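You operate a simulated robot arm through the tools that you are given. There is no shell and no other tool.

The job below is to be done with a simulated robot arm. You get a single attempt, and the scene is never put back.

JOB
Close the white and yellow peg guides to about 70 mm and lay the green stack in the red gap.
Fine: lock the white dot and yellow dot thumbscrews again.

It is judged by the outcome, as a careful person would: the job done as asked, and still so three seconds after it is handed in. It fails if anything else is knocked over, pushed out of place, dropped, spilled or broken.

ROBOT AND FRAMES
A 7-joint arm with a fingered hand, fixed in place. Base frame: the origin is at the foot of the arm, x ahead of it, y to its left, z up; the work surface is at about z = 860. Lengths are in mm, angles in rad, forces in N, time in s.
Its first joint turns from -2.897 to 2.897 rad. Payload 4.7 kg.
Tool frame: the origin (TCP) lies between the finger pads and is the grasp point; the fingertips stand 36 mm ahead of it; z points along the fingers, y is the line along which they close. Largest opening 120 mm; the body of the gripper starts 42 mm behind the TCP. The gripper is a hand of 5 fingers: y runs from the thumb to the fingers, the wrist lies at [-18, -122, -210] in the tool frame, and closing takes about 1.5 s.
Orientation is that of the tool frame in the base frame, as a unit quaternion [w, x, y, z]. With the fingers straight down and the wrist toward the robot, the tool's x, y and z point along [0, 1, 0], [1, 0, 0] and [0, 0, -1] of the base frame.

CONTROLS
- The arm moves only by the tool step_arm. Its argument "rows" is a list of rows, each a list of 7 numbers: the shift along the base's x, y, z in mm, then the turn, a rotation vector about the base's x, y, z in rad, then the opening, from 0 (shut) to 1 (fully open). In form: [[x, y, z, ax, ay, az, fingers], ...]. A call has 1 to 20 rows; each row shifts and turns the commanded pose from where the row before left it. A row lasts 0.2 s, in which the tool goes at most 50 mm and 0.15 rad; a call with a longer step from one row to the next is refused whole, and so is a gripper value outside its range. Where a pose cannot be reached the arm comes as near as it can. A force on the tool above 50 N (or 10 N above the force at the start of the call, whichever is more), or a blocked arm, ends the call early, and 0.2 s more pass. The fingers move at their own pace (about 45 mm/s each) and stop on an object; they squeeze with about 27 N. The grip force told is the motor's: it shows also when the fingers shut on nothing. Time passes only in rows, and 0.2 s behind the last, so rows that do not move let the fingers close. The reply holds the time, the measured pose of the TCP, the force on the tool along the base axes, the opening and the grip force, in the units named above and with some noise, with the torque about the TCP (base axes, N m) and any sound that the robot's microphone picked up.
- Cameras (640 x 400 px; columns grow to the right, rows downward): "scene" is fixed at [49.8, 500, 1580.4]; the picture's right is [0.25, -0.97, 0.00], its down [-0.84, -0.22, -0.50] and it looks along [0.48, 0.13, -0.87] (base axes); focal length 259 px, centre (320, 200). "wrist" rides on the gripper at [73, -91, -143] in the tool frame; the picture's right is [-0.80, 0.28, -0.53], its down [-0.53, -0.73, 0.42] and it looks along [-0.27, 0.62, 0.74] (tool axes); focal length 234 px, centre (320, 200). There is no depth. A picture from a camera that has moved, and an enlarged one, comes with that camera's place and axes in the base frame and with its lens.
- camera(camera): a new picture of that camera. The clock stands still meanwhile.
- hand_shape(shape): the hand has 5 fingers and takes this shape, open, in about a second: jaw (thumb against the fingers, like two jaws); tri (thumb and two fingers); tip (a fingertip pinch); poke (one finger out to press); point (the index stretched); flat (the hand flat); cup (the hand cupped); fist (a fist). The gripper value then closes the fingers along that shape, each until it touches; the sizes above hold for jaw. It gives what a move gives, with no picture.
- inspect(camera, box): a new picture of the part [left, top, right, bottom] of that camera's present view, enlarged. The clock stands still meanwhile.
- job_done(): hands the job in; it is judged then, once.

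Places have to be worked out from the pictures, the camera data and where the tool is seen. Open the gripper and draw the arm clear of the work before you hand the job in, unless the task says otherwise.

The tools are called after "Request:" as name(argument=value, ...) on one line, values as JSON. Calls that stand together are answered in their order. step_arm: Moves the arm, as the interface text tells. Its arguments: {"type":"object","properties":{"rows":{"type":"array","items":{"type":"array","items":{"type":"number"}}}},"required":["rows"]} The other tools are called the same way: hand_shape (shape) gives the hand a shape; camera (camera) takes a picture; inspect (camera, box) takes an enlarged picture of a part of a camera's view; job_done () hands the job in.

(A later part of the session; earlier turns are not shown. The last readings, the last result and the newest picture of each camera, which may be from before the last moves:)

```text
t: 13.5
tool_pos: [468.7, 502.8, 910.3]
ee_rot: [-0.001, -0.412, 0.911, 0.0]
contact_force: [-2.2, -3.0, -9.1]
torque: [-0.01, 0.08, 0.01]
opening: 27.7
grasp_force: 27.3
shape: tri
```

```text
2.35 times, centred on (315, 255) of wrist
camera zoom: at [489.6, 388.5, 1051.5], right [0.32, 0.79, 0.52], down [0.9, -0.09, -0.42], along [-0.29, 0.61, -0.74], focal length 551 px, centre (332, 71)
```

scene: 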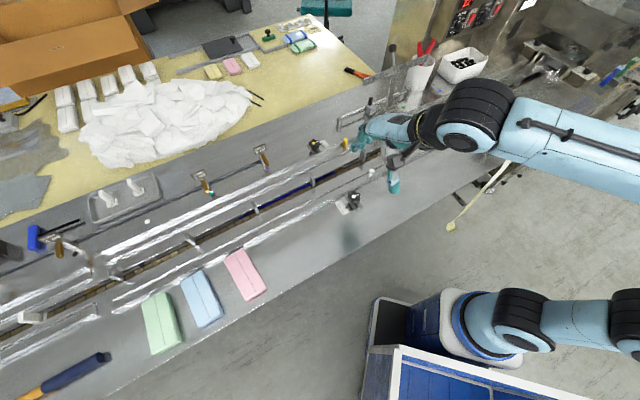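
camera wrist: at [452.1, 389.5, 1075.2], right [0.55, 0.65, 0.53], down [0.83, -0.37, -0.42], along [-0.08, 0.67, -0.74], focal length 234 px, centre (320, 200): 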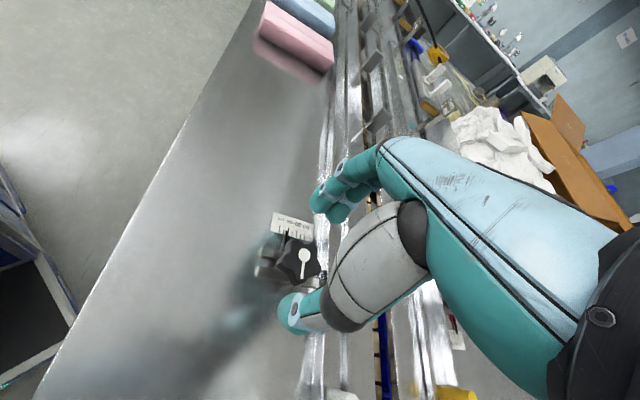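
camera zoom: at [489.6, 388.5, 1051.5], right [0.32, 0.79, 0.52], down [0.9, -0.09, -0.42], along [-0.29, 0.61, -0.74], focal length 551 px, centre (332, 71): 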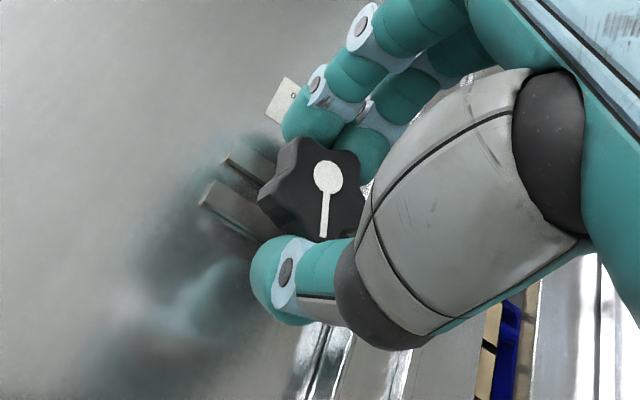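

The knob turns with the hand with little torque. I continue counter-clockwise.

Request:
step_arm(rows=[[0, 0, 0, 0, 0, 0.09, 0.2], [0, 0, 0, 0, 0, 0.09, 0.2], [0, 0, 0, 0, 0, 0.09, 0.2], [0, 0, 0, 0, 0, 0.09, 0.2], [0, 0, 0, 0, 0, 0.09, 0.2], [0, 0, 0, 0, 0, 0, 0.2]])

Request:
inspect(camera="scene", box=[300, 150, 400, 230])

Request:
inspect(camera="wrist", box=[240, 170, 390, 340])

```text
t: 14.9
tool_pos: [468.3, 503.6, 909.4]
ee_rot: [0.0, -0.604, 0.797, -0.001]
contact_force: [-2.2, -6.7, -7.6]
torque: [-0.13, 0.16, -0.03]
opening: 27.5
grasp_force: 26.7
shape: tri
```

```text
5.00 times, centred on (350, 190) of scene
camera zoom: at [49.8, 500.0, 1580.4], right [0.25, -0.97, 0.0], down [-0.84, -0.22, -0.5], along [0.48, 0.13, -0.87], focal length 1295 px, centre (170, 250)
```

zoom: 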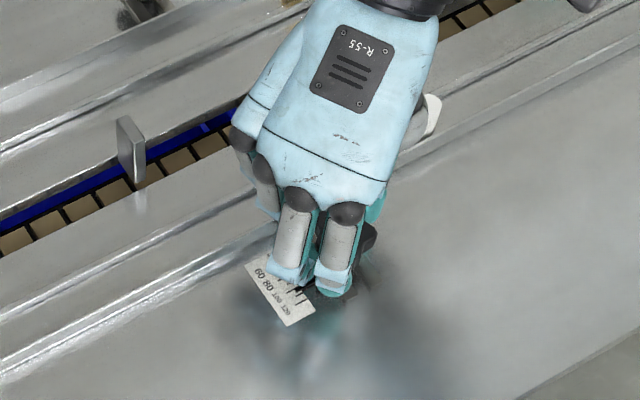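

```text
2.35 times, centred on (315, 255) of wrist
camera zoom: at [537.4, 409.0, 1051.5], right [-0.05, 0.85, 0.52], down [0.85, 0.31, -0.43], along [-0.53, 0.42, -0.74], focal length 551 px, centre (332, 71)
```

zoom: 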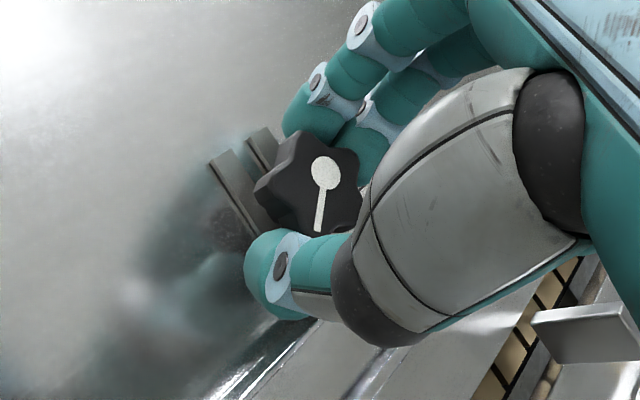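

Turned 44° so far. I continue a bit further to be clearly loose.

Request:
step_arm(rows=[[0, 0, 0, 0, 0, 0.09, 0.2], [0, 0, 0, 0, 0, 0.09, 0.2], [0, 0, 0, 0, 0, 0.09, 0.2], [0, 0, 0, 0, 0, 0.09, 0.2]])

Request:
inspect(camera="wrist", box=[240, 170, 390, 340])

```text
t: 15.9
tool_pos: [468.4, 504.2, 910.3]
ee_rot: [0.0, 0.737, -0.676, 0.0]
contact_force: [-3.3, -9.8, -9.2]
torque: [-0.26, 0.22, -0.04]
opening: 27.1
grasp_force: 27.0
shape: tri
```

```text
2.35 times, centred on (315, 255) of wrist
camera zoom: at [565.9, 439.7, 1051.8], right [-0.35, 0.78, 0.52], down [0.68, 0.59, -0.42], along [-0.64, 0.21, -0.74], focal length 551 px, centre (332, 71)
```

zoom: 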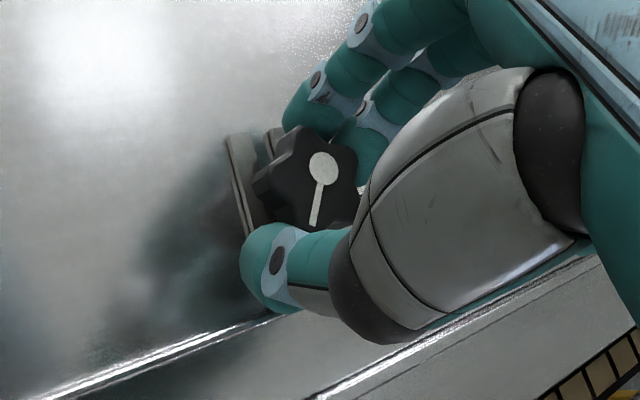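

Knob turned about 65°. I release with a small opening (to spare the guide), lift, and look at the knob.

Request:
step_arm(rows=[[0, 0, 0, 0, 0, 0, 0.42], [0, 0, 0, 0, 0, 0, 0.42], [0, 0, 0, 0, 0, 0, 0.42], [0, 0, 0, 0, 0, 0, 0.42], [0, 0, 10, 0, 0, 0, 0.42], [0, 0, 15, 0, 0, 0, 0.5], [0, 0, 20, 0, 0, 0, 0.6], [0, 0, 20, 0, 0, 0, 0.6]])

Request:
camera(camera="wrist")

Request:
inspect(camera="scene", box=[300, 150, 400, 230])

```text
t: 17.7
tool_pos: [466.7, 503.5, 973.7]
ee_rot: [0.001, 0.737, -0.676, 0.001]
contact_force: [0.1, 0.4, 0.0]
torque: [-0.01, 0.05, -0.03]
opening: 71.5
grasp_force: 0.1
shape: tri
```

```text
taken
camera wrist: at [564.3, 440.0, 1116.0], right [-0.35, 0.78, 0.52], down [0.68, 0.59, -0.43], along [-0.64, 0.21, -0.74], focal length 234 px, centre (320, 200)
```

wrist: 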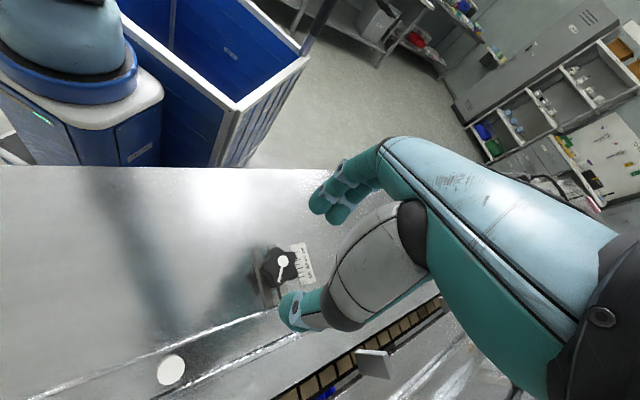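

```text
5.00 times, centred on (350, 190) of scene
camera zoom: at [49.8, 500.0, 1580.4], right [0.25, -0.97, 0.0], down [-0.84, -0.22, -0.5], along [0.48, 0.13, -0.87], focal length 1295 px, centre (170, 250)
```

zoom: 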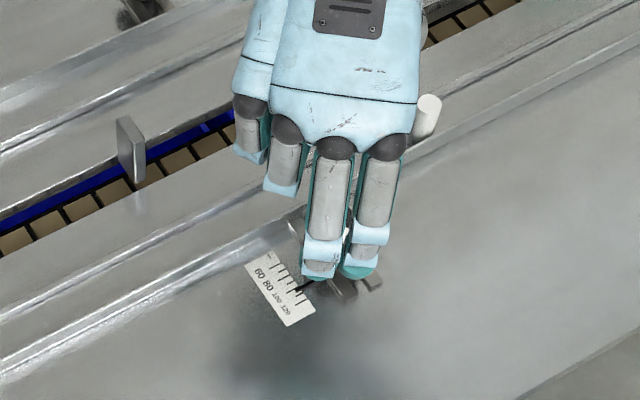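

The knob is released and turned. Now I swing back to yaw 45° and move above the white peg (≈(566, 467)) to grip it across the lane.

Request:
step_arm(rows=[[5.5, -2, 2, 0, 0, -0.1357, 0.6], [5.5, -2, 2, 0, 0, -0.1357, 0.6], [5.5, -2, 2, 0, 0, -0.1357, 0.6], [5.5, -2, 2, 0, 0, -0.1357, 0.6], [5.5, -2, 2, 0, 0, -0.1357, 0.6], [5.5, -2, 2, 0, 0, -0.1357, 0.6], [5.5, -2, 2, 0, 0, -0.1357, 0.6], [5.5, -2, 2, 0, 0, -0.1357, 0.6], [5.5, -2, 2, 0, 0, -0.1357, 0.6], [5.5, -2, 2, 0, 0, -0.1357, 0.6], [5.5, -2, 2, 0, 0, -0.1357, 0.6], [5.5, -2, 2, 0, 0, -0.1357, 0.6], [5.5, -2, 2, 0, 0, -0.1357, 0.6], [5.5, -2, 2, 0, 0, -0.1357, 0.6], [5.5, -2, 2, 0, 0, -0.1357, 0.6], [5.5, -2, 2, 0, 0, -0.1357, 0.6], [5.5, -2, 2, 0, 0, -0.1357, 0.6], [5.5, -2, 2, 0, 0, -0.1357, 0.6], [0, 0, 0, 0, 0, 0, 0.6]])

Request:
camera(camera="wrist")

Request:
inspect(camera="scene", box=[300, 130, 420, 230])

```text
t: 21.7
tool_pos: [565.8, 466.0, 1010.1]
ee_rot: [0.001, 0.383, 0.924, 0.0]
contact_force: [0.3, -0.1, 0.4]
torque: [0.0, 0.01, 0.0]
opening: 71.7
grasp_force: 0.1
shape: tri
```

```text
taken
camera wrist: at [451.2, 454.5, 1152.5], right [0.76, -0.37, 0.53], down [-0.14, -0.89, -0.42], along [0.63, 0.25, -0.74], focal length 234 px, centre (320, 200)
```

wrist: 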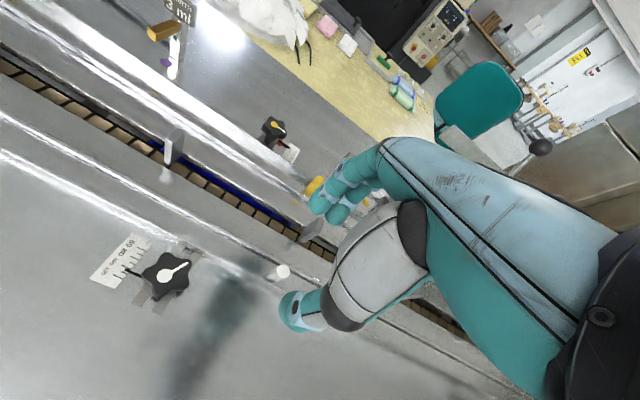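

```text
4.00 times, centred on (360, 180) of scene
camera zoom: at [49.8, 500.0, 1580.4], right [0.25, -0.97, 0.0], down [-0.84, -0.22, -0.5], along [0.48, 0.13, -0.87], focal length 1036 px, centre (160, 280)
```

zoom: 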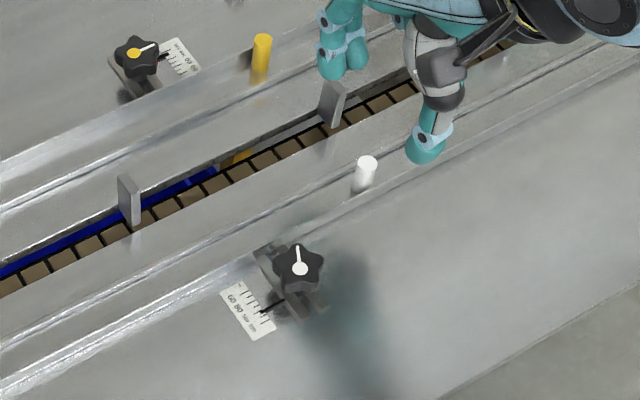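

The white knob's line has visibly rotated counter-clockwise. I zoom on the peg in the wrist view to align.

Request:
inspect(camera="wrist", box=[240, 235, 330, 295])

Request:
inspect(camera="wrist", box=[80, 220, 200, 310])

```text
6.67 times, centred on (285, 265) of wrist
camera zoom: at [451.2, 454.5, 1152.5], right [0.76, -0.37, 0.53], down [-0.14, -0.89, -0.42], along [0.63, 0.25, -0.74], focal length 1561 px, centre (553, -233)
```

zoom: 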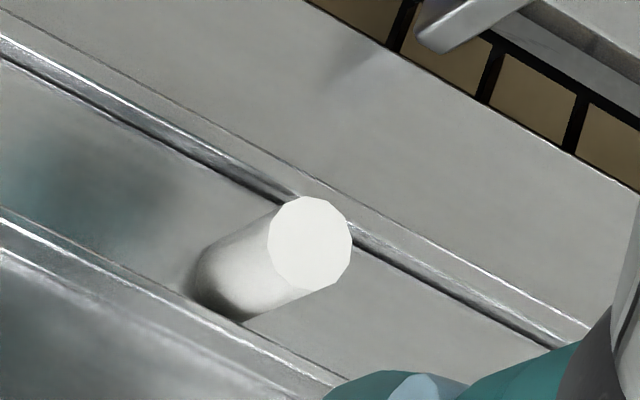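

```text
4.44 times, centred on (140, 265) of wrist
camera zoom: at [451.2, 454.5, 1152.5], right [0.76, -0.37, 0.53], down [-0.14, -0.89, -0.42], along [0.63, 0.25, -0.74], focal length 1041 px, centre (1120, -89)
```

zoom: 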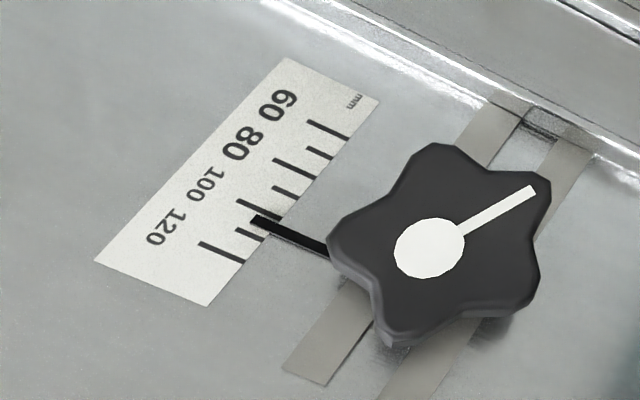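

Peg centre estimate ≈ (570, 464), z 877–910. I align and descend to just above the peg top, with a 60 mm opening.

Request:
step_arm(rows=[[2, -1.5, -10, 0, 0, 0, 0.5], [2, -1, -10, 0, 0, 0, 0.5], [0, 0, -12, 0, 0, 0, 0.5], [0, 0, -12, 0, 0, 0, 0.5], [0, 0, -10, 0, 0, 0, 0.5], [0, 0, 0, 0, 0, 0, 0.5]])

Request:
inspect(camera="wrist", box=[230, 160, 400, 340])

Request:
inspect(camera="scene", box=[330, 120, 430, 200])

```text
t: 23.1
tool_pos: [573.4, 464.6, 956.1]
ee_rot: [0.0, 0.384, 0.923, 0.0]
contact_force: [-0.3, 0.5, -0.7]
torque: [0.0, -0.03, 0.01]
opening: 60.5
grasp_force: 0.1
shape: tri
```

```text
2.22 times, centred on (315, 250) of wrist
camera zoom: at [456.5, 452.8, 1099.4], right [0.77, -0.37, 0.53], down [-0.14, -0.89, -0.42], along [0.63, 0.25, -0.74], focal length 520 px, centre (331, 89)
```

zoom: 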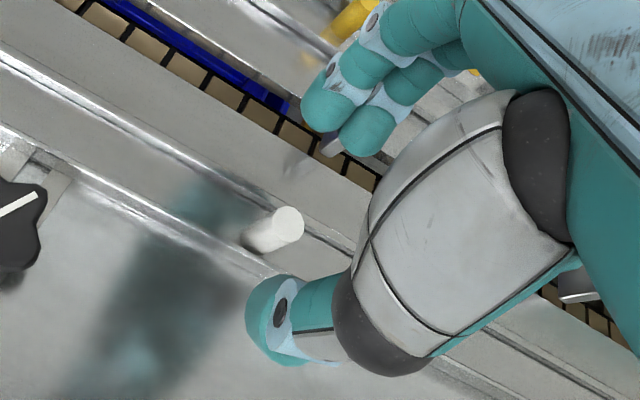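

```text
5.00 times, centred on (380, 160) of scene
camera zoom: at [49.8, 500.0, 1580.4], right [0.25, -0.97, 0.0], down [-0.84, -0.22, -0.5], along [0.48, 0.13, -0.87], focal length 1295 px, centre (20, 400)
```

zoom: 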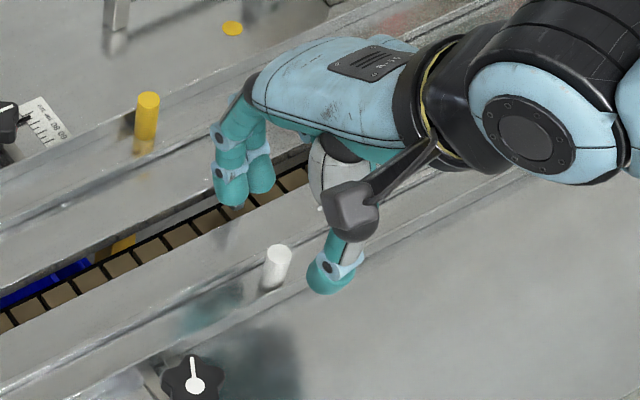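

The peg is about 5 mm nearer than the TCP. I correct by −5 mm across the lane and descend so the tips straddle the peg just above the bar.

Request:
step_arm(rows=[[-3.5, -3, -8, 0, 0, 0, 0.5], [0, 0, -10, 0, 0, 0, 0.5], [0, 0, -10, 0, 0, 0, 0.5], [0, 0, -8, 0, 0, 0, 0.5], [0, 0, 0, 0, 0, 0, 0.5]])

Request:
inspect(camera="wrist", box=[230, 160, 400, 340])

Request:
inspect(camera="scene", box=[330, 120, 430, 200])

```text
t: 24.3
tool_pos: [566.9, 461.2, 919.4]
ee_rot: [0.0, 0.383, 0.924, 0.0]
contact_force: [-0.3, -0.1, -0.6]
torque: [-0.02, 0.0, 0.0]
opening: 60.8
grasp_force: 0.0
shape: tri
```

```text
2.22 times, centred on (315, 250) of wrist
camera zoom: at [451.4, 449.1, 1061.4], right [0.77, -0.37, 0.53], down [-0.14, -0.89, -0.42], along [0.63, 0.25, -0.74], focal length 520 px, centre (331, 89)
```

zoom: 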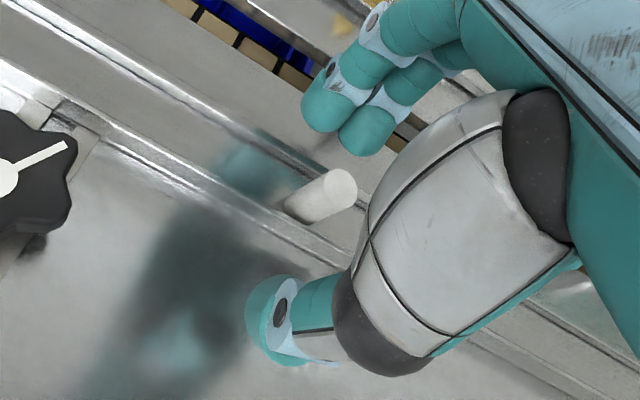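

```text
5.00 times, centred on (380, 160) of scene
camera zoom: at [49.8, 500.0, 1580.4], right [0.25, -0.97, 0.0], down [-0.84, -0.22, -0.5], along [0.48, 0.13, -0.87], focal length 1295 px, centre (20, 400)
```

zoom: 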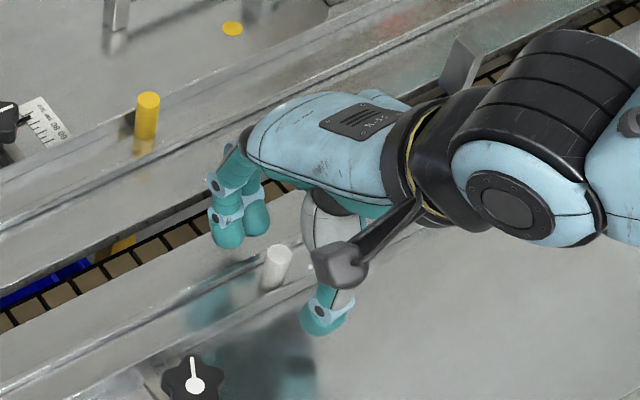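

The peg is exactly on the TCP line. I close on it.

Request:
step_arm(rows=[[0, 0, 0, 0, 0, 0, 0.05], [0, 0, 0, 0, 0, 0, 0.05], [0, 0, 0, 0, 0, 0, 0.05], [0, 0, 0, 0, 0, 0, 0.05], [0, 0, 0, 0, 0, 0, 0.05], [0, 0, 0, 0, 0, 0, 0.05]])

Request:
inspect(camera="wrist", box=[230, 160, 400, 340])

Request:
inspect(camera="scene", box=[330, 150, 430, 230])

```text
t: 25.7
tool_pos: [567.5, 462.2, 919.7]
ee_rot: [0.0, 0.383, 0.924, 0.001]
contact_force: [7.3, 4.3, 5.1]
torque: [0.18, -0.29, 0.04]
opening: 7.5
grasp_force: 0.0
shape: tri
```

```text
2.22 times, centred on (315, 250) of wrist
camera zoom: at [451.7, 449.2, 1061.9], right [0.76, -0.37, 0.53], down [-0.14, -0.89, -0.43], along [0.63, 0.25, -0.74], focal length 520 px, centre (331, 89)
```

zoom: 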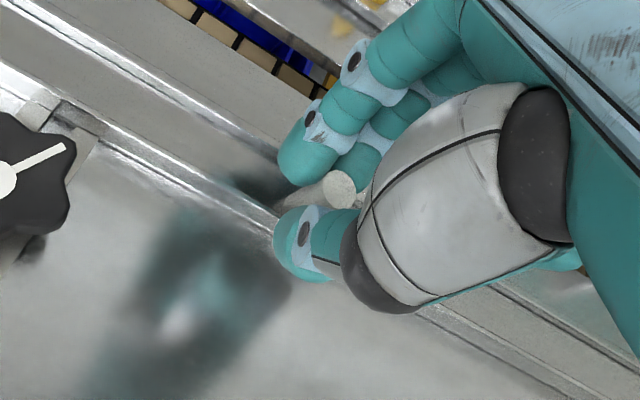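

```text
5.00 times, centred on (380, 190) of scene
camera zoom: at [49.8, 500.0, 1580.4], right [0.25, -0.97, 0.0], down [-0.84, -0.22, -0.5], along [0.48, 0.13, -0.87], focal length 1295 px, centre (20, 250)
```

zoom: 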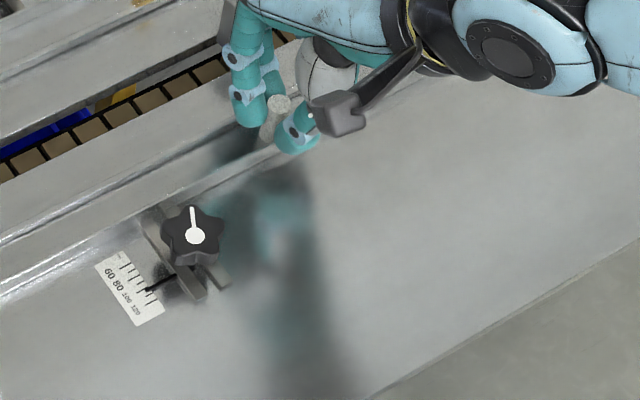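

Fingers are around the peg but not squeezing yet at this command. I command fully shut to squeeze it.

Request:
step_arm(rows=[[0, 0, 0, 0, 0, 0, 0], [0, 0, 0, 0, 0, 0, 0], [0, 0, 0, 0, 0, 0, 0], [0, 0, 0, 0, 0, 0, 0]])

Request:
inspect(camera="wrist", box=[230, 160, 400, 340])

Request:
inspect(camera="wrist", box=[130, 210, 230, 290])

```text
t: 26.7
tool_pos: [566.6, 461.9, 918.1]
ee_rot: [0.0, 0.384, 0.923, -0.001]
contact_force: [-3.9, -2.3, -4.9]
torque: [-0.04, 0.14, 0.0]
opening: 0.0
grasp_force: 26.9
shape: tri
```

```text
2.22 times, centred on (315, 250) of wrist
camera zoom: at [451.2, 449.2, 1060.7], right [0.77, -0.37, 0.53], down [-0.14, -0.89, -0.42], along [0.63, 0.25, -0.74], focal length 520 px, centre (331, 89)
```

zoom: 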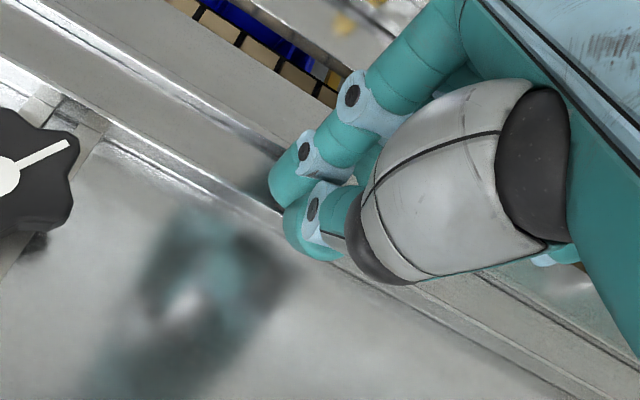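

```text
5.00 times, centred on (180, 250) of wrist
camera zoom: at [451.2, 449.2, 1060.7], right [0.77, -0.37, 0.53], down [-0.14, -0.89, -0.42], along [0.63, 0.25, -0.74], focal length 1171 px, centre (1020, -50)
```

zoom: 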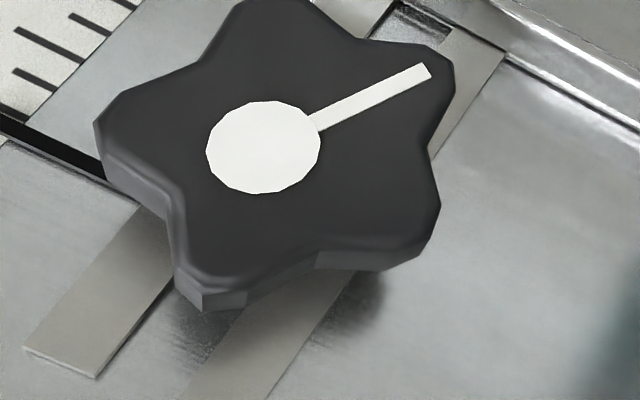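

Opening reads 0, so I check in the scene view whether the peg is still between the fingers.

Request:
inspect(camera="scene", box=[360, 150, 410, 190])

Request:
inspect(camera="wrist", box=[280, 200, 370, 290])

```text
10.00 times, centred on (385, 170) of scene
camera zoom: at [49.8, 500.0, 1580.4], right [0.25, -0.97, 0.0], down [-0.84, -0.22, -0.5], along [0.48, 0.13, -0.87], focal length 2590 px, centre (-330, 500)
```

zoom: 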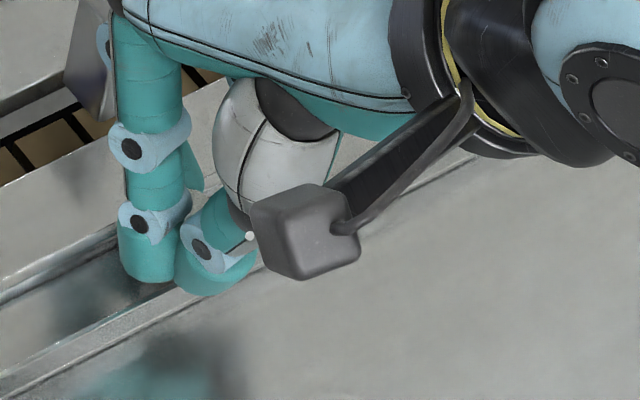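

```text
4.44 times, centred on (325, 245) of wrist
camera zoom: at [451.2, 449.2, 1060.7], right [0.77, -0.37, 0.53], down [-0.14, -0.89, -0.42], along [0.63, 0.25, -0.74], focal length 1041 px, centre (298, 0)
```

zoom: 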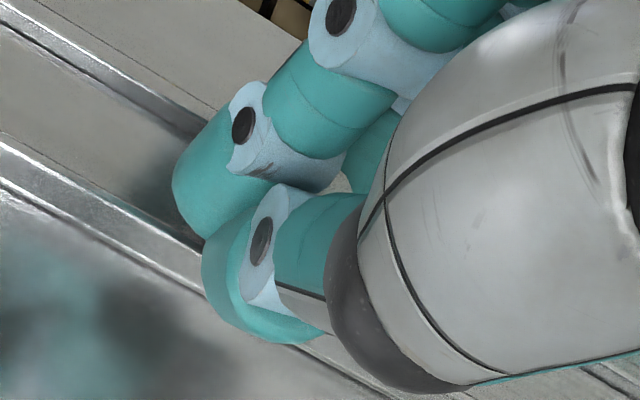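

The peg seems to be caged between thumb and fingers. I test by moving 6 mm toward the belt (+n) in small steps, watching the force.

Request:
step_arm(rows=[[1.4, 1.4, 0, 0, 0, 0, 0], [1.4, 1.4, 0, 0, 0, 0, 0], [1.4, 1.4, 0, 0, 0, 0, 0], [0, 0, 0, 0, 0, 0, 0]])

Request:
inspect(camera="scene", box=[335, 180, 395, 220])

Request:
inspect(camera="scene", box=[360, 150, 410, 190])

```text
t: 27.7
tool_pos: [570.4, 465.3, 918.6]
ee_rot: [-0.001, 0.384, 0.923, -0.001]
contact_force: [-20.3, -13.1, -5.0]
torque: [-0.39, 0.63, -0.09]
opening: 0.0
grasp_force: 26.8
shape: tri
```

```text
10.00 times, centred on (365, 200) of scene
camera zoom: at [49.8, 500.0, 1580.4], right [0.25, -0.97, 0.0], down [-0.84, -0.22, -0.5], along [0.48, 0.13, -0.87], focal length 2590 px, centre (-130, 200)
```

zoom: 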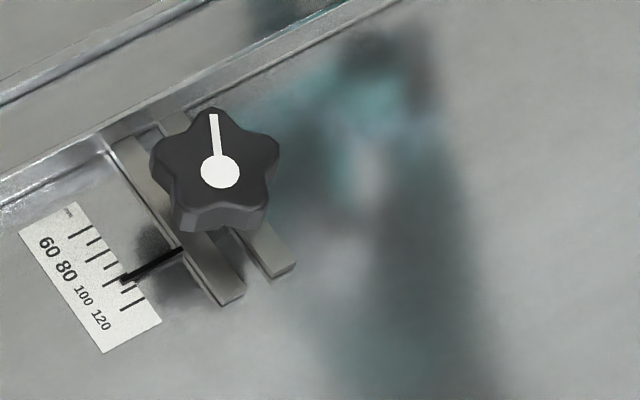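

```text
10.00 times, centred on (385, 170) of scene
camera zoom: at [49.8, 500.0, 1580.4], right [0.25, -0.97, 0.0], down [-0.84, -0.22, -0.5], along [0.48, 0.13, -0.87], focal length 2590 px, centre (-330, 500)
```

zoom: 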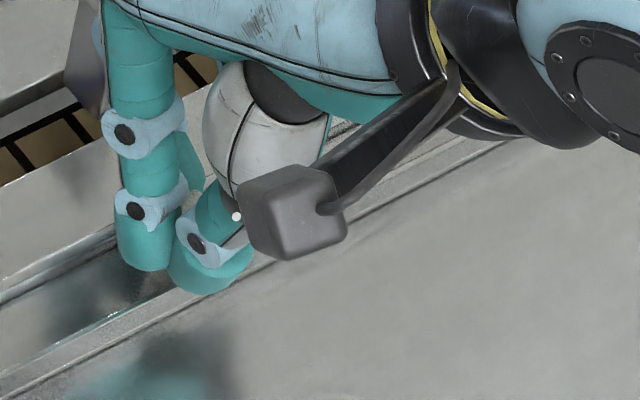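

The pointer has not moved; pushback is about 24 N. I try a little more push, still below the 50 N limit, to distinguish friction from a lock.

Request:
step_arm(rows=[[1, 1, 0, 0, 0, 0, 0], [1, 1, 0, 0, 0, 0, 0], [0, 0, 0, 0, 0, 0, 0]])

Request:
inspect(camera="scene", box=[335, 180, 395, 220])

Request:
inspect(camera="wrist", box=[280, 200, 370, 290])

```text
t: 28.5
tool_pos: [572.1, 467.0, 921.0]
ee_rot: [0.0, 0.383, 0.924, 0.0]
contact_force: [-30.4, -17.2, -2.4]
torque: [-0.42, 0.84, -0.07]
opening: 0.0
grasp_force: 27.0
shape: tri
```

```text
10.00 times, centred on (365, 200) of scene
camera zoom: at [49.8, 500.0, 1580.4], right [0.25, -0.97, 0.0], down [-0.84, -0.22, -0.5], along [0.48, 0.13, -0.87], focal length 2590 px, centre (-130, 200)
```

zoom: 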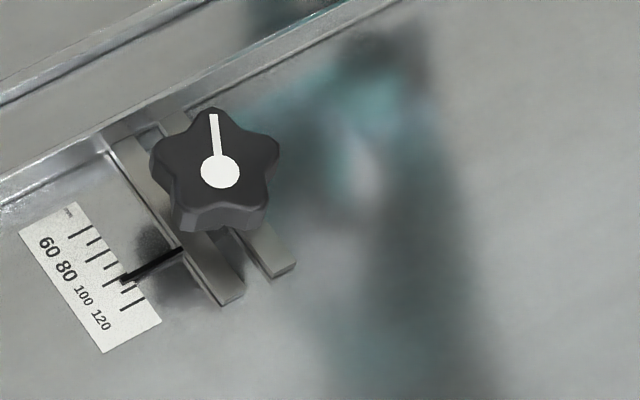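

```text
4.44 times, centred on (325, 245) of wrist
camera zoom: at [457.7, 455.3, 1062.6], right [0.77, -0.37, 0.53], down [-0.14, -0.89, -0.42], along [0.63, 0.25, -0.74], focal length 1041 px, centre (298, 0)
```

zoom: 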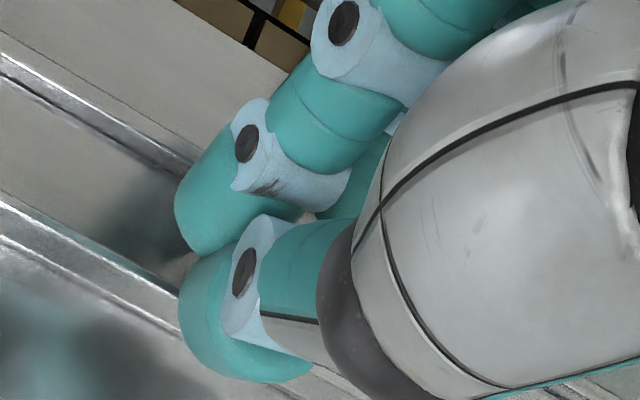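

Still not moving at 35 N, so the lock isn't released yet. I back off, open, and go back to turn the white knob further.

Request:
step_arm(rows=[[-2, -2, 0, 0, 0, 0, 0], [-2, -2, 0, 0, 0, 0, 0], [-2.2, -2.2, 0, 0, 0, 0, 0.1], [0, 0, 0, 0, 0, 0, 0.4], [0, 0, 0, 0, 0, 0, 0.5], [0, 0, 0, 0, 0, 0, 0.5], [0, 0, 0, 0, 0, 0, 0.5], [0, 0, 15, 0, 0, 0, 0.5], [0, 0, 25, 0, 0, 0, 0.6], [0, 0, 25, 0, 0, 0, 0.6], [0, 0, 20, 0, 0, 0, 0.6]])

Request:
inspect(camera="scene", box=[330, 140, 420, 220])

Request:
inspect(camera="wrist", box=[80, 200, 330, 340])

```text
t: 30.9
tool_pos: [567.7, 462.3, 1005.1]
ee_rot: [-0.001, 0.383, 0.924, -0.001]
contact_force: [-0.1, 0.3, -0.3]
torque: [-0.01, 0.01, 0.01]
opening: 71.4
grasp_force: 0.0
shape: tri
```

```text
5.00 times, centred on (375, 180) of scene
camera zoom: at [49.8, 500.0, 1580.4], right [0.25, -0.97, 0.0], down [-0.84, -0.22, -0.5], along [0.48, 0.13, -0.87], focal length 1295 px, centre (45, 300)
```

zoom: 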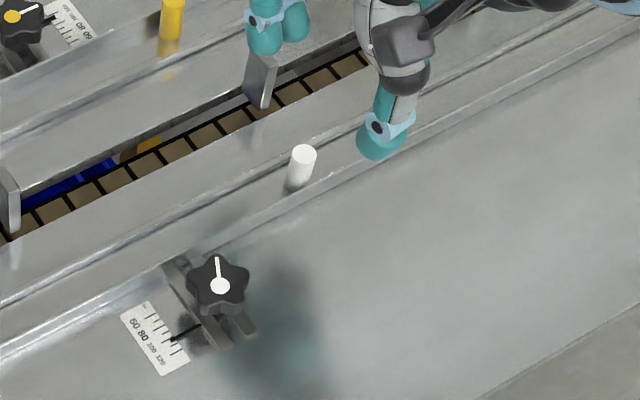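

```text
2.56 times, centred on (205, 270) of wrist
camera zoom: at [452.2, 451.0, 1147.9], right [0.77, -0.37, 0.52], down [-0.14, -0.89, -0.42], along [0.63, 0.25, -0.74], focal length 600 px, centre (614, 21)
```

zoom: 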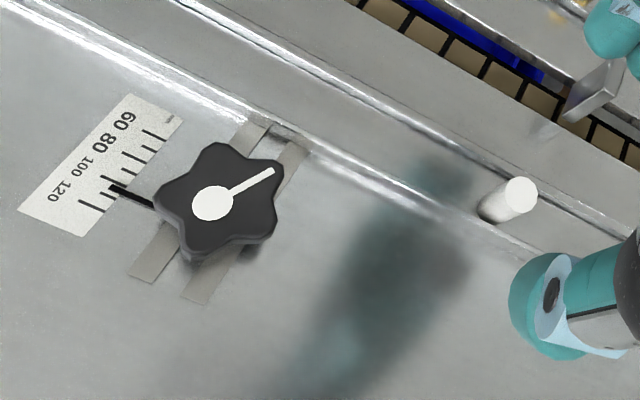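

The guide is intact and unmoved. Before re-gripping I check whether any other clamp also holds this guide (there's another black knob further right).

Request:
inspect(camera="scene", box=[430, 90, 580, 200])

Request:
camera(camera="wrist")

Request:
camera(camera="scene")

```text
3.64 times, centred on (505, 145) of scene
camera zoom: at [49.8, 500.0, 1580.4], right [0.25, -0.97, 0.0], down [-0.84, -0.22, -0.5], along [0.48, 0.13, -0.87], focal length 942 px, centre (-353, 400)
```

zoom: 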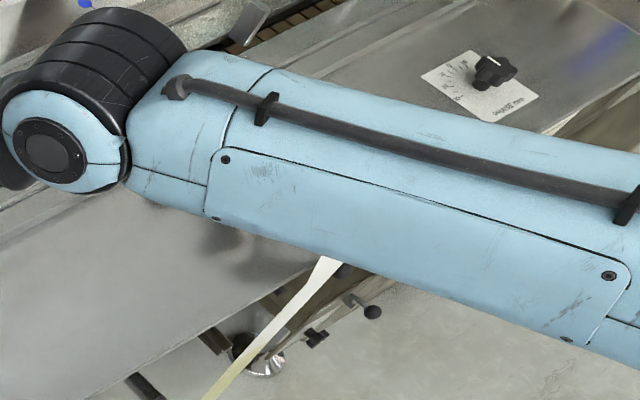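

```text
taken
camera wrist: at [452.2, 451.0, 1147.9], right [0.77, -0.37, 0.52], down [-0.14, -0.89, -0.42], along [0.63, 0.25, -0.74], focal length 234 px, centre (320, 200)
```

wrist: 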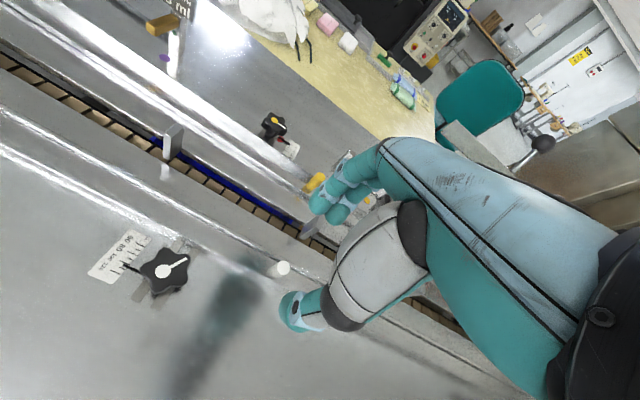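

```text
taken
```

scene: 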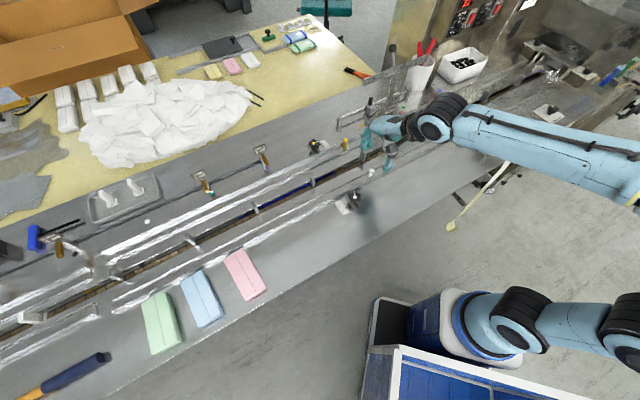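

No dot-marked clamp other than the two. I go back to the white knob (yaw ~118°) to loosen it further.

Request:
step_arm(rows=[[-9.9, 4.1, -3, 0, 0, 0.1274, 0.55], [-9.9, 4.1, -3, 0, 0, 0.1274, 0.55], [-9.9, 4.1, -3, 0, 0, 0.1274, 0.55], [-9.9, 4.1, -3, 0, 0, 0.1274, 0.55], [-9.9, 4.1, -3, 0, 0, 0.1274, 0.55], [-9.9, 4.1, -3, 0, 0, 0.1274, 0.55], [-9.9, 4.1, -3, 0, 0, 0.1274, 0.55], [-9.9, 4.1, -3, 0, 0, 0.1274, 0.55], [-9.9, 4.1, -3, 0, 0, 0.1274, 0.55], [-9.9, 4.1, -3, 0, 0, 0.1274, 0.55], [0, 0, -15, 0, 0, 0, 0.55], [0, 0, -15, 0, 0, 0, 0.55], [0, 0, -10, 0, 0, 0, 0.55], [0, 0, 0, 0, 0, 0, 0.55]])

Request:
inspect(camera="wrist", box=[240, 170, 390, 340])

Request:
inspect(camera="scene", box=[300, 150, 400, 230])

```text
t: 33.9
tool_pos: [469.8, 503.3, 934.8]
ee_rot: [0.0, -0.241, 0.97, 0.0]
contact_force: [0.6, 0.6, 0.1]
torque: [-0.04, -0.02, 0.0]
opening: 66.4
grasp_force: 0.1
shape: tri
```

```text
2.35 times, centred on (315, 255) of wrist
camera zoom: at [448.9, 388.5, 1076.9], right [0.58, 0.62, 0.53], down [0.81, -0.4, -0.42], along [-0.06, 0.67, -0.74], focal length 551 px, centre (332, 71)
```

zoom: 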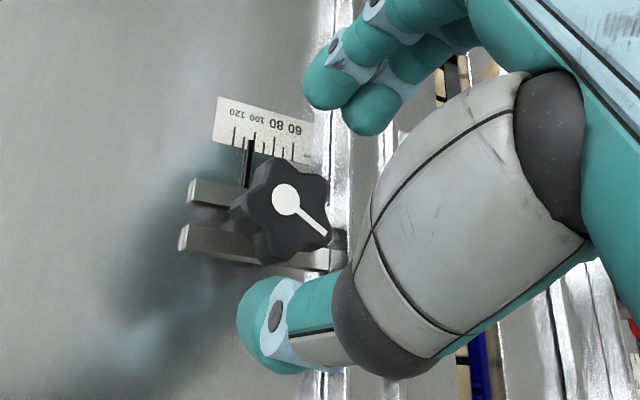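

```text
5.00 times, centred on (350, 190) of scene
camera zoom: at [49.8, 500.0, 1580.4], right [0.25, -0.97, 0.0], down [-0.84, -0.22, -0.5], along [0.48, 0.13, -0.87], focal length 1295 px, centre (170, 250)
```

zoom: 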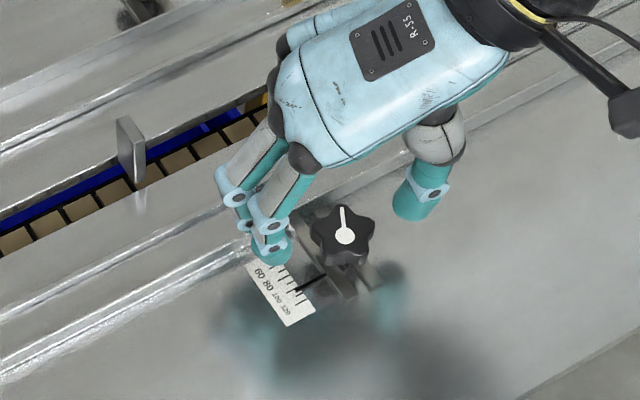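

Aligned. I descend, grip, and turn counter-clockwise another ~70°.

Request:
step_arm(rows=[[-0.5, 0, -9, 0, 0, 0, 0.55], [0, 0, -9, 0, 0, 0, 0.55], [0, 0, -8, 0, 0, 0, 0.55], [0, 0, 0, 0, 0, 0, 0.2], [0, 0, 0, 0, 0, 0, 0.2], [0, 0, 0, 0, 0, 0, 0.2], [0, 0, 0, 0, 0, 0, 0.2], [0, 0, 0, 0, 0, 0, 0.2], [0, 0, 0, 0, 0, 0, 0.2]])

Request:
step_arm(rows=[[0, 0, 0, 0, 0, 0.09, 0.2], [0, 0, 0, 0, 0, 0.09, 0.2], [0, 0, 0, 0, 0, 0.09, 0.2], [0, 0, 0, 0, 0, 0.09, 0.2], [0, 0, 0, 0, 0, 0.09, 0.2], [0, 0, 0, 0, 0, 0.09, 0.2], [0, 0, 0, 0, 0, 0.09, 0.2], [0, 0, 0, 0, 0, 0.09, 0.2], [0, 0, 0, 0, 0, 0.09, 0.2], [0, 0, 0, 0, 0, 0.09, 0.2], [0, 0, 0, 0, 0, 0.09, 0.2], [0, 0, 0, 0, 0, 0.09, 0.2], [0, 0, 0, 0, 0, 0.09, 0.2]])

Request:
inspect(camera="wrist", box=[240, 170, 390, 340])

```text
t: 35.9
tool_pos: [468.4, 502.7, 907.8]
ee_rot: [-0.001, -0.241, 0.971, -0.001]
contact_force: [2.0, -6.8, -1.7]
torque: [-0.21, -0.06, -0.03]
opening: 27.7
grasp_force: 26.7
shape: tri
```

```text
t: 38.7
tool_pos: [468.0, 501.6, 909.8]
ee_rot: [0.0, 0.737, -0.676, 0.0]
contact_force: [-2.4, -8.2, -7.5]
torque: [-0.2, 0.19, -0.07]
opening: 27.1
grasp_force: 27.3
shape: tri
```

```text
2.35 times, centred on (315, 255) of wrist
camera zoom: at [566.0, 437.9, 1050.8], right [-0.35, 0.78, 0.53], down [0.68, 0.59, -0.42], along [-0.64, 0.21, -0.74], focal length 551 px, centre (332, 71)
```

zoom: 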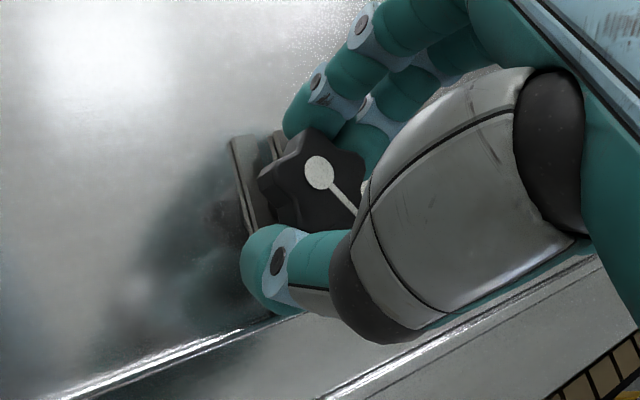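

Now about 130° in total. I release, lift, and go back to the peg to test again.

Request:
step_arm(rows=[[0, 0, 0, 0, 0, 0, 0.42], [0, 0, 0, 0, 0, 0, 0.42], [0, 0, 0, 0, 0, 0, 0.42], [0, 0, 0, 0, 0, 0, 0.42], [0, 0, 10, 0, 0, 0, 0.42], [0, 0, 15, 0, 0, 0, 0.5], [0, 0, 20, 0, 0, 0, 0.6], [0, 0, 20, 0, 0, 0, 0.6]])

Request:
step_arm(rows=[[5.5, -2.3, 1, 0, 0, -0.1357, 0.5], [5.5, -2.3, 1, 0, 0, -0.1357, 0.5], [5.5, -2.3, 1, 0, 0, -0.1357, 0.5], [5.5, -2.3, 1, 0, 0, -0.1357, 0.5], [5.5, -2.3, 1, 0, 0, -0.1357, 0.5], [5.5, -2.3, 1, 0, 0, -0.1357, 0.5], [5.5, -2.3, 1, 0, 0, -0.1357, 0.5], [5.5, -2.3, 1, 0, 0, -0.1357, 0.5], [5.5, -2.3, 1, 0, 0, -0.1357, 0.5], [5.5, -2.3, 1, 0, 0, -0.1357, 0.5], [5.5, -2.3, 1, 0, 0, -0.1357, 0.5], [5.5, -2.3, 1, 0, 0, -0.1357, 0.5], [5.5, -2.3, 1, 0, 0, -0.1357, 0.5], [5.5, -2.3, 1, 0, 0, -0.1357, 0.5], [5.5, -2.3, 1, 0, 0, -0.1357, 0.5], [5.5, -2.3, 1, 0, 0, -0.1357, 0.5], [5.5, -2.3, 1, 0, 0, -0.1357, 0.5], [5.5, -2.3, 1, 0, 0, -0.1357, 0.5], [0, 0, 0, 0, 0, 0, 0.5]])

Request:
inspect(camera="scene", box=[320, 130, 420, 210])

Request:
inspect(camera="wrist", box=[80, 160, 400, 340])

```text
t: 40.5
tool_pos: [467.5, 503.2, 974.6]
ee_rot: [0.0, 0.738, -0.675, 0.0]
contact_force: [-0.4, 0.1, -0.6]
torque: [-0.03, 0.01, 0.0]
opening: 71.2
grasp_force: 0.1
shape: tri
```

```text
t: 44.5
tool_pos: [566.9, 461.1, 990.5]
ee_rot: [0.0, 0.384, 0.924, 0.0]
contact_force: [0.2, -0.1, -0.8]
torque: [-0.02, 0.0, 0.02]
opening: 60.4
grasp_force: 0.1
shape: tri
```

```text
5.00 times, centred on (370, 170) of scene
camera zoom: at [49.8, 500.0, 1580.4], right [0.25, -0.97, 0.0], down [-0.84, -0.22, -0.5], along [0.48, 0.13, -0.87], focal length 1295 px, centre (70, 350)
```

zoom: 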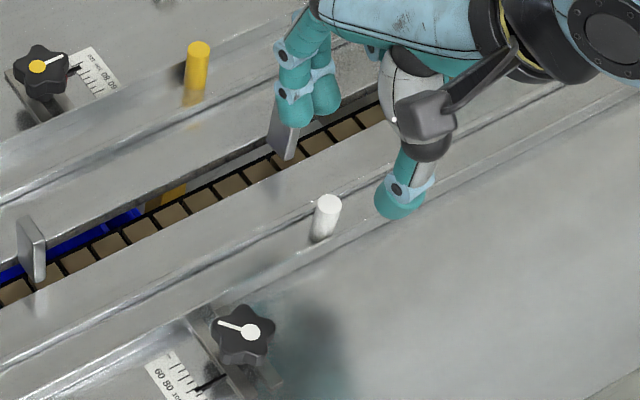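

```text
2.00 times, centred on (240, 250) of wrist
camera zoom: at [451.8, 448.4, 1133.8], right [0.77, -0.37, 0.53], down [-0.14, -0.89, -0.42], along [0.63, 0.25, -0.74], focal length 468 px, centre (480, 100)
```

zoom: 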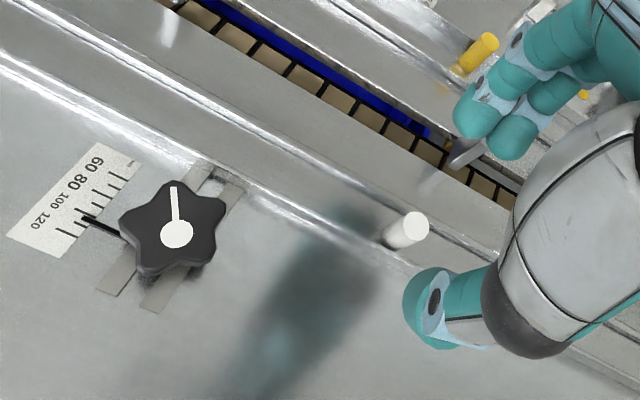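

The white knob's line now points left (about 130° turned). I descend on the peg, close lightly around it, and push toward the belt again.

Request:
step_arm(rows=[[0, 0, -15, 0, 0, 0, 0.5], [0, 0, -15, 0, 0, 0, 0.5], [0, 0, -15, 0, 0, 0, 0.5], [0, 0, -15, 0, 0, 0, 0.5], [0, 0, -12, 0, 0, 0, 0.5], [0, 0, 0, 0, 0, 0, 0.08], [0, 0, 0, 0, 0, 0, 0.08], [0, 0, 0, 0, 0, 0, 0.08], [0, 0, 0, 0, 0, 0, 0.08], [0, 0, 0, 0, 0, 0, 0.08], [0, 0, 0, 0, 0, 0, 0.08]])

Request:
step_arm(rows=[[1, 1, 0, 0, 0, 0, 0.08], [1, 1, 0, 0, 0, 0, 0.08], [1, 1, 0, 0, 0, 0, 0.08], [1, 1, 0, 0, 0, 0, 0.08], [0, 0, 0, 0, 0, 0, 0.08]])

Request:
inspect(camera="scene", box=[335, 180, 395, 220])

Request:
inspect(camera="scene", box=[360, 150, 410, 190])

```text
t: 46.9
tool_pos: [564.6, 461.6, 920.5]
ee_rot: [0.0, 0.383, 0.924, 0.0]
contact_force: [1.5, 0.0, 0.2]
torque: [0.01, -0.05, 0.01]
opening: 10.1
grasp_force: 0.1
shape: tri
```

```text
t: 48.1
tool_pos: [570.9, 465.6, 921.6]
ee_rot: [0.0, 0.384, 0.923, 0.0]
contact_force: [-2.9, -0.3, 1.2]
torque: [0.05, 0.03, 0.0]
opening: 10.0
grasp_force: 0.0
shape: tri
```

```text
10.00 times, centred on (365, 200) of scene
camera zoom: at [49.8, 500.0, 1580.4], right [0.25, -0.97, 0.0], down [-0.84, -0.22, -0.5], along [0.48, 0.13, -0.87], focal length 2590 px, centre (-130, 200)
```

zoom: 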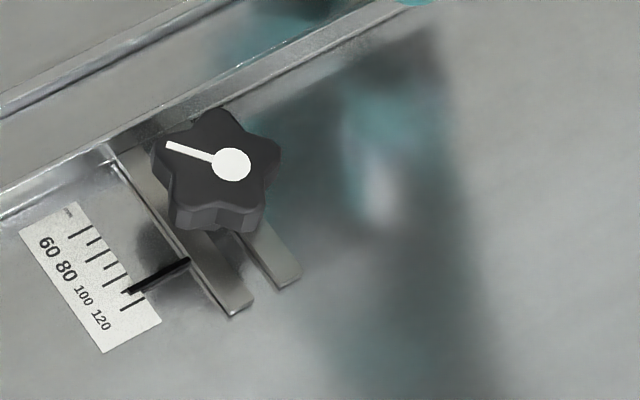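

```text
10.00 times, centred on (385, 170) of scene
camera zoom: at [49.8, 500.0, 1580.4], right [0.25, -0.97, 0.0], down [-0.84, -0.22, -0.5], along [0.48, 0.13, -0.87], focal length 2590 px, centre (-330, 500)
```

zoom: 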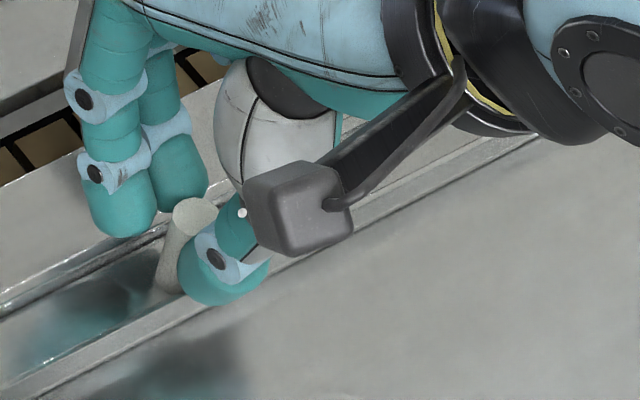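

The guide moves freely now: the pointer shifted outward slightly as the fingers closed. I push toward the belt in steps and read the scale.

Request:
step_arm(rows=[[1.5, 1.5, 0, 0, 0, 0, 0.08], [1.5, 1.5, 0, 0, 0, 0, 0.08], [1.5, 1.5, 0, 0, 0, 0, 0.08], [1.5, 1.5, 0, 0, 0, 0, 0.08], [1.5, 1.5, 0, 0, 0, 0, 0.08], [0, 0, 0, 0, 0, 0, 0.08]])

Request:
inspect(camera="scene", box=[335, 180, 395, 220])

Request:
inspect(camera="scene", box=[360, 150, 410, 190])

Request:
inspect(camera="wrist", box=[100, 180, 220, 270])

```text
t: 49.5
tool_pos: [578.4, 471.7, 919.7]
ee_rot: [0.0, 0.383, 0.924, 0.0]
contact_force: [-1.0, -0.7, -0.1]
torque: [-0.02, 0.03, -0.02]
opening: 9.7
grasp_force: 0.1
shape: tri
```

```text
10.00 times, centred on (365, 200) of scene
camera zoom: at [49.8, 500.0, 1580.4], right [0.25, -0.97, 0.0], down [-0.84, -0.22, -0.5], along [0.48, 0.13, -0.87], focal length 2590 px, centre (-130, 200)
```

zoom: 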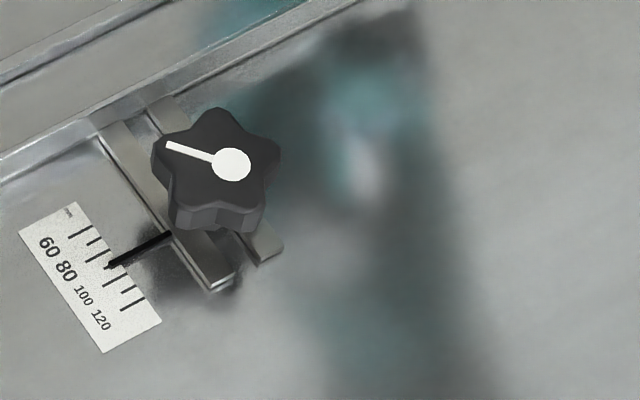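

```text
10.00 times, centred on (385, 170) of scene
camera zoom: at [49.8, 500.0, 1580.4], right [0.25, -0.97, 0.0], down [-0.84, -0.22, -0.5], along [0.48, 0.13, -0.87], focal length 2590 px, centre (-330, 500)
```

zoom: 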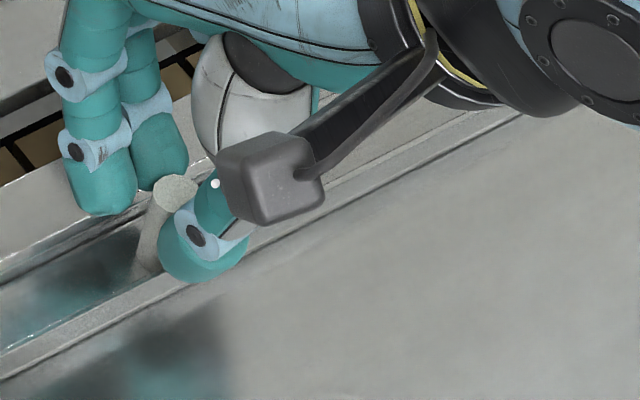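

```text
4.44 times, centred on (160, 225) of wrist
camera zoom: at [463.0, 459.8, 1062.9], right [0.77, -0.37, 0.53], down [-0.14, -0.89, -0.42], along [0.63, 0.25, -0.74], focal length 1041 px, centre (1031, 89)
```

zoom: 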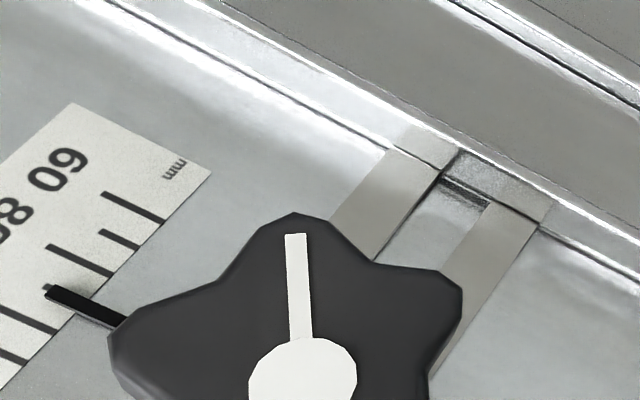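

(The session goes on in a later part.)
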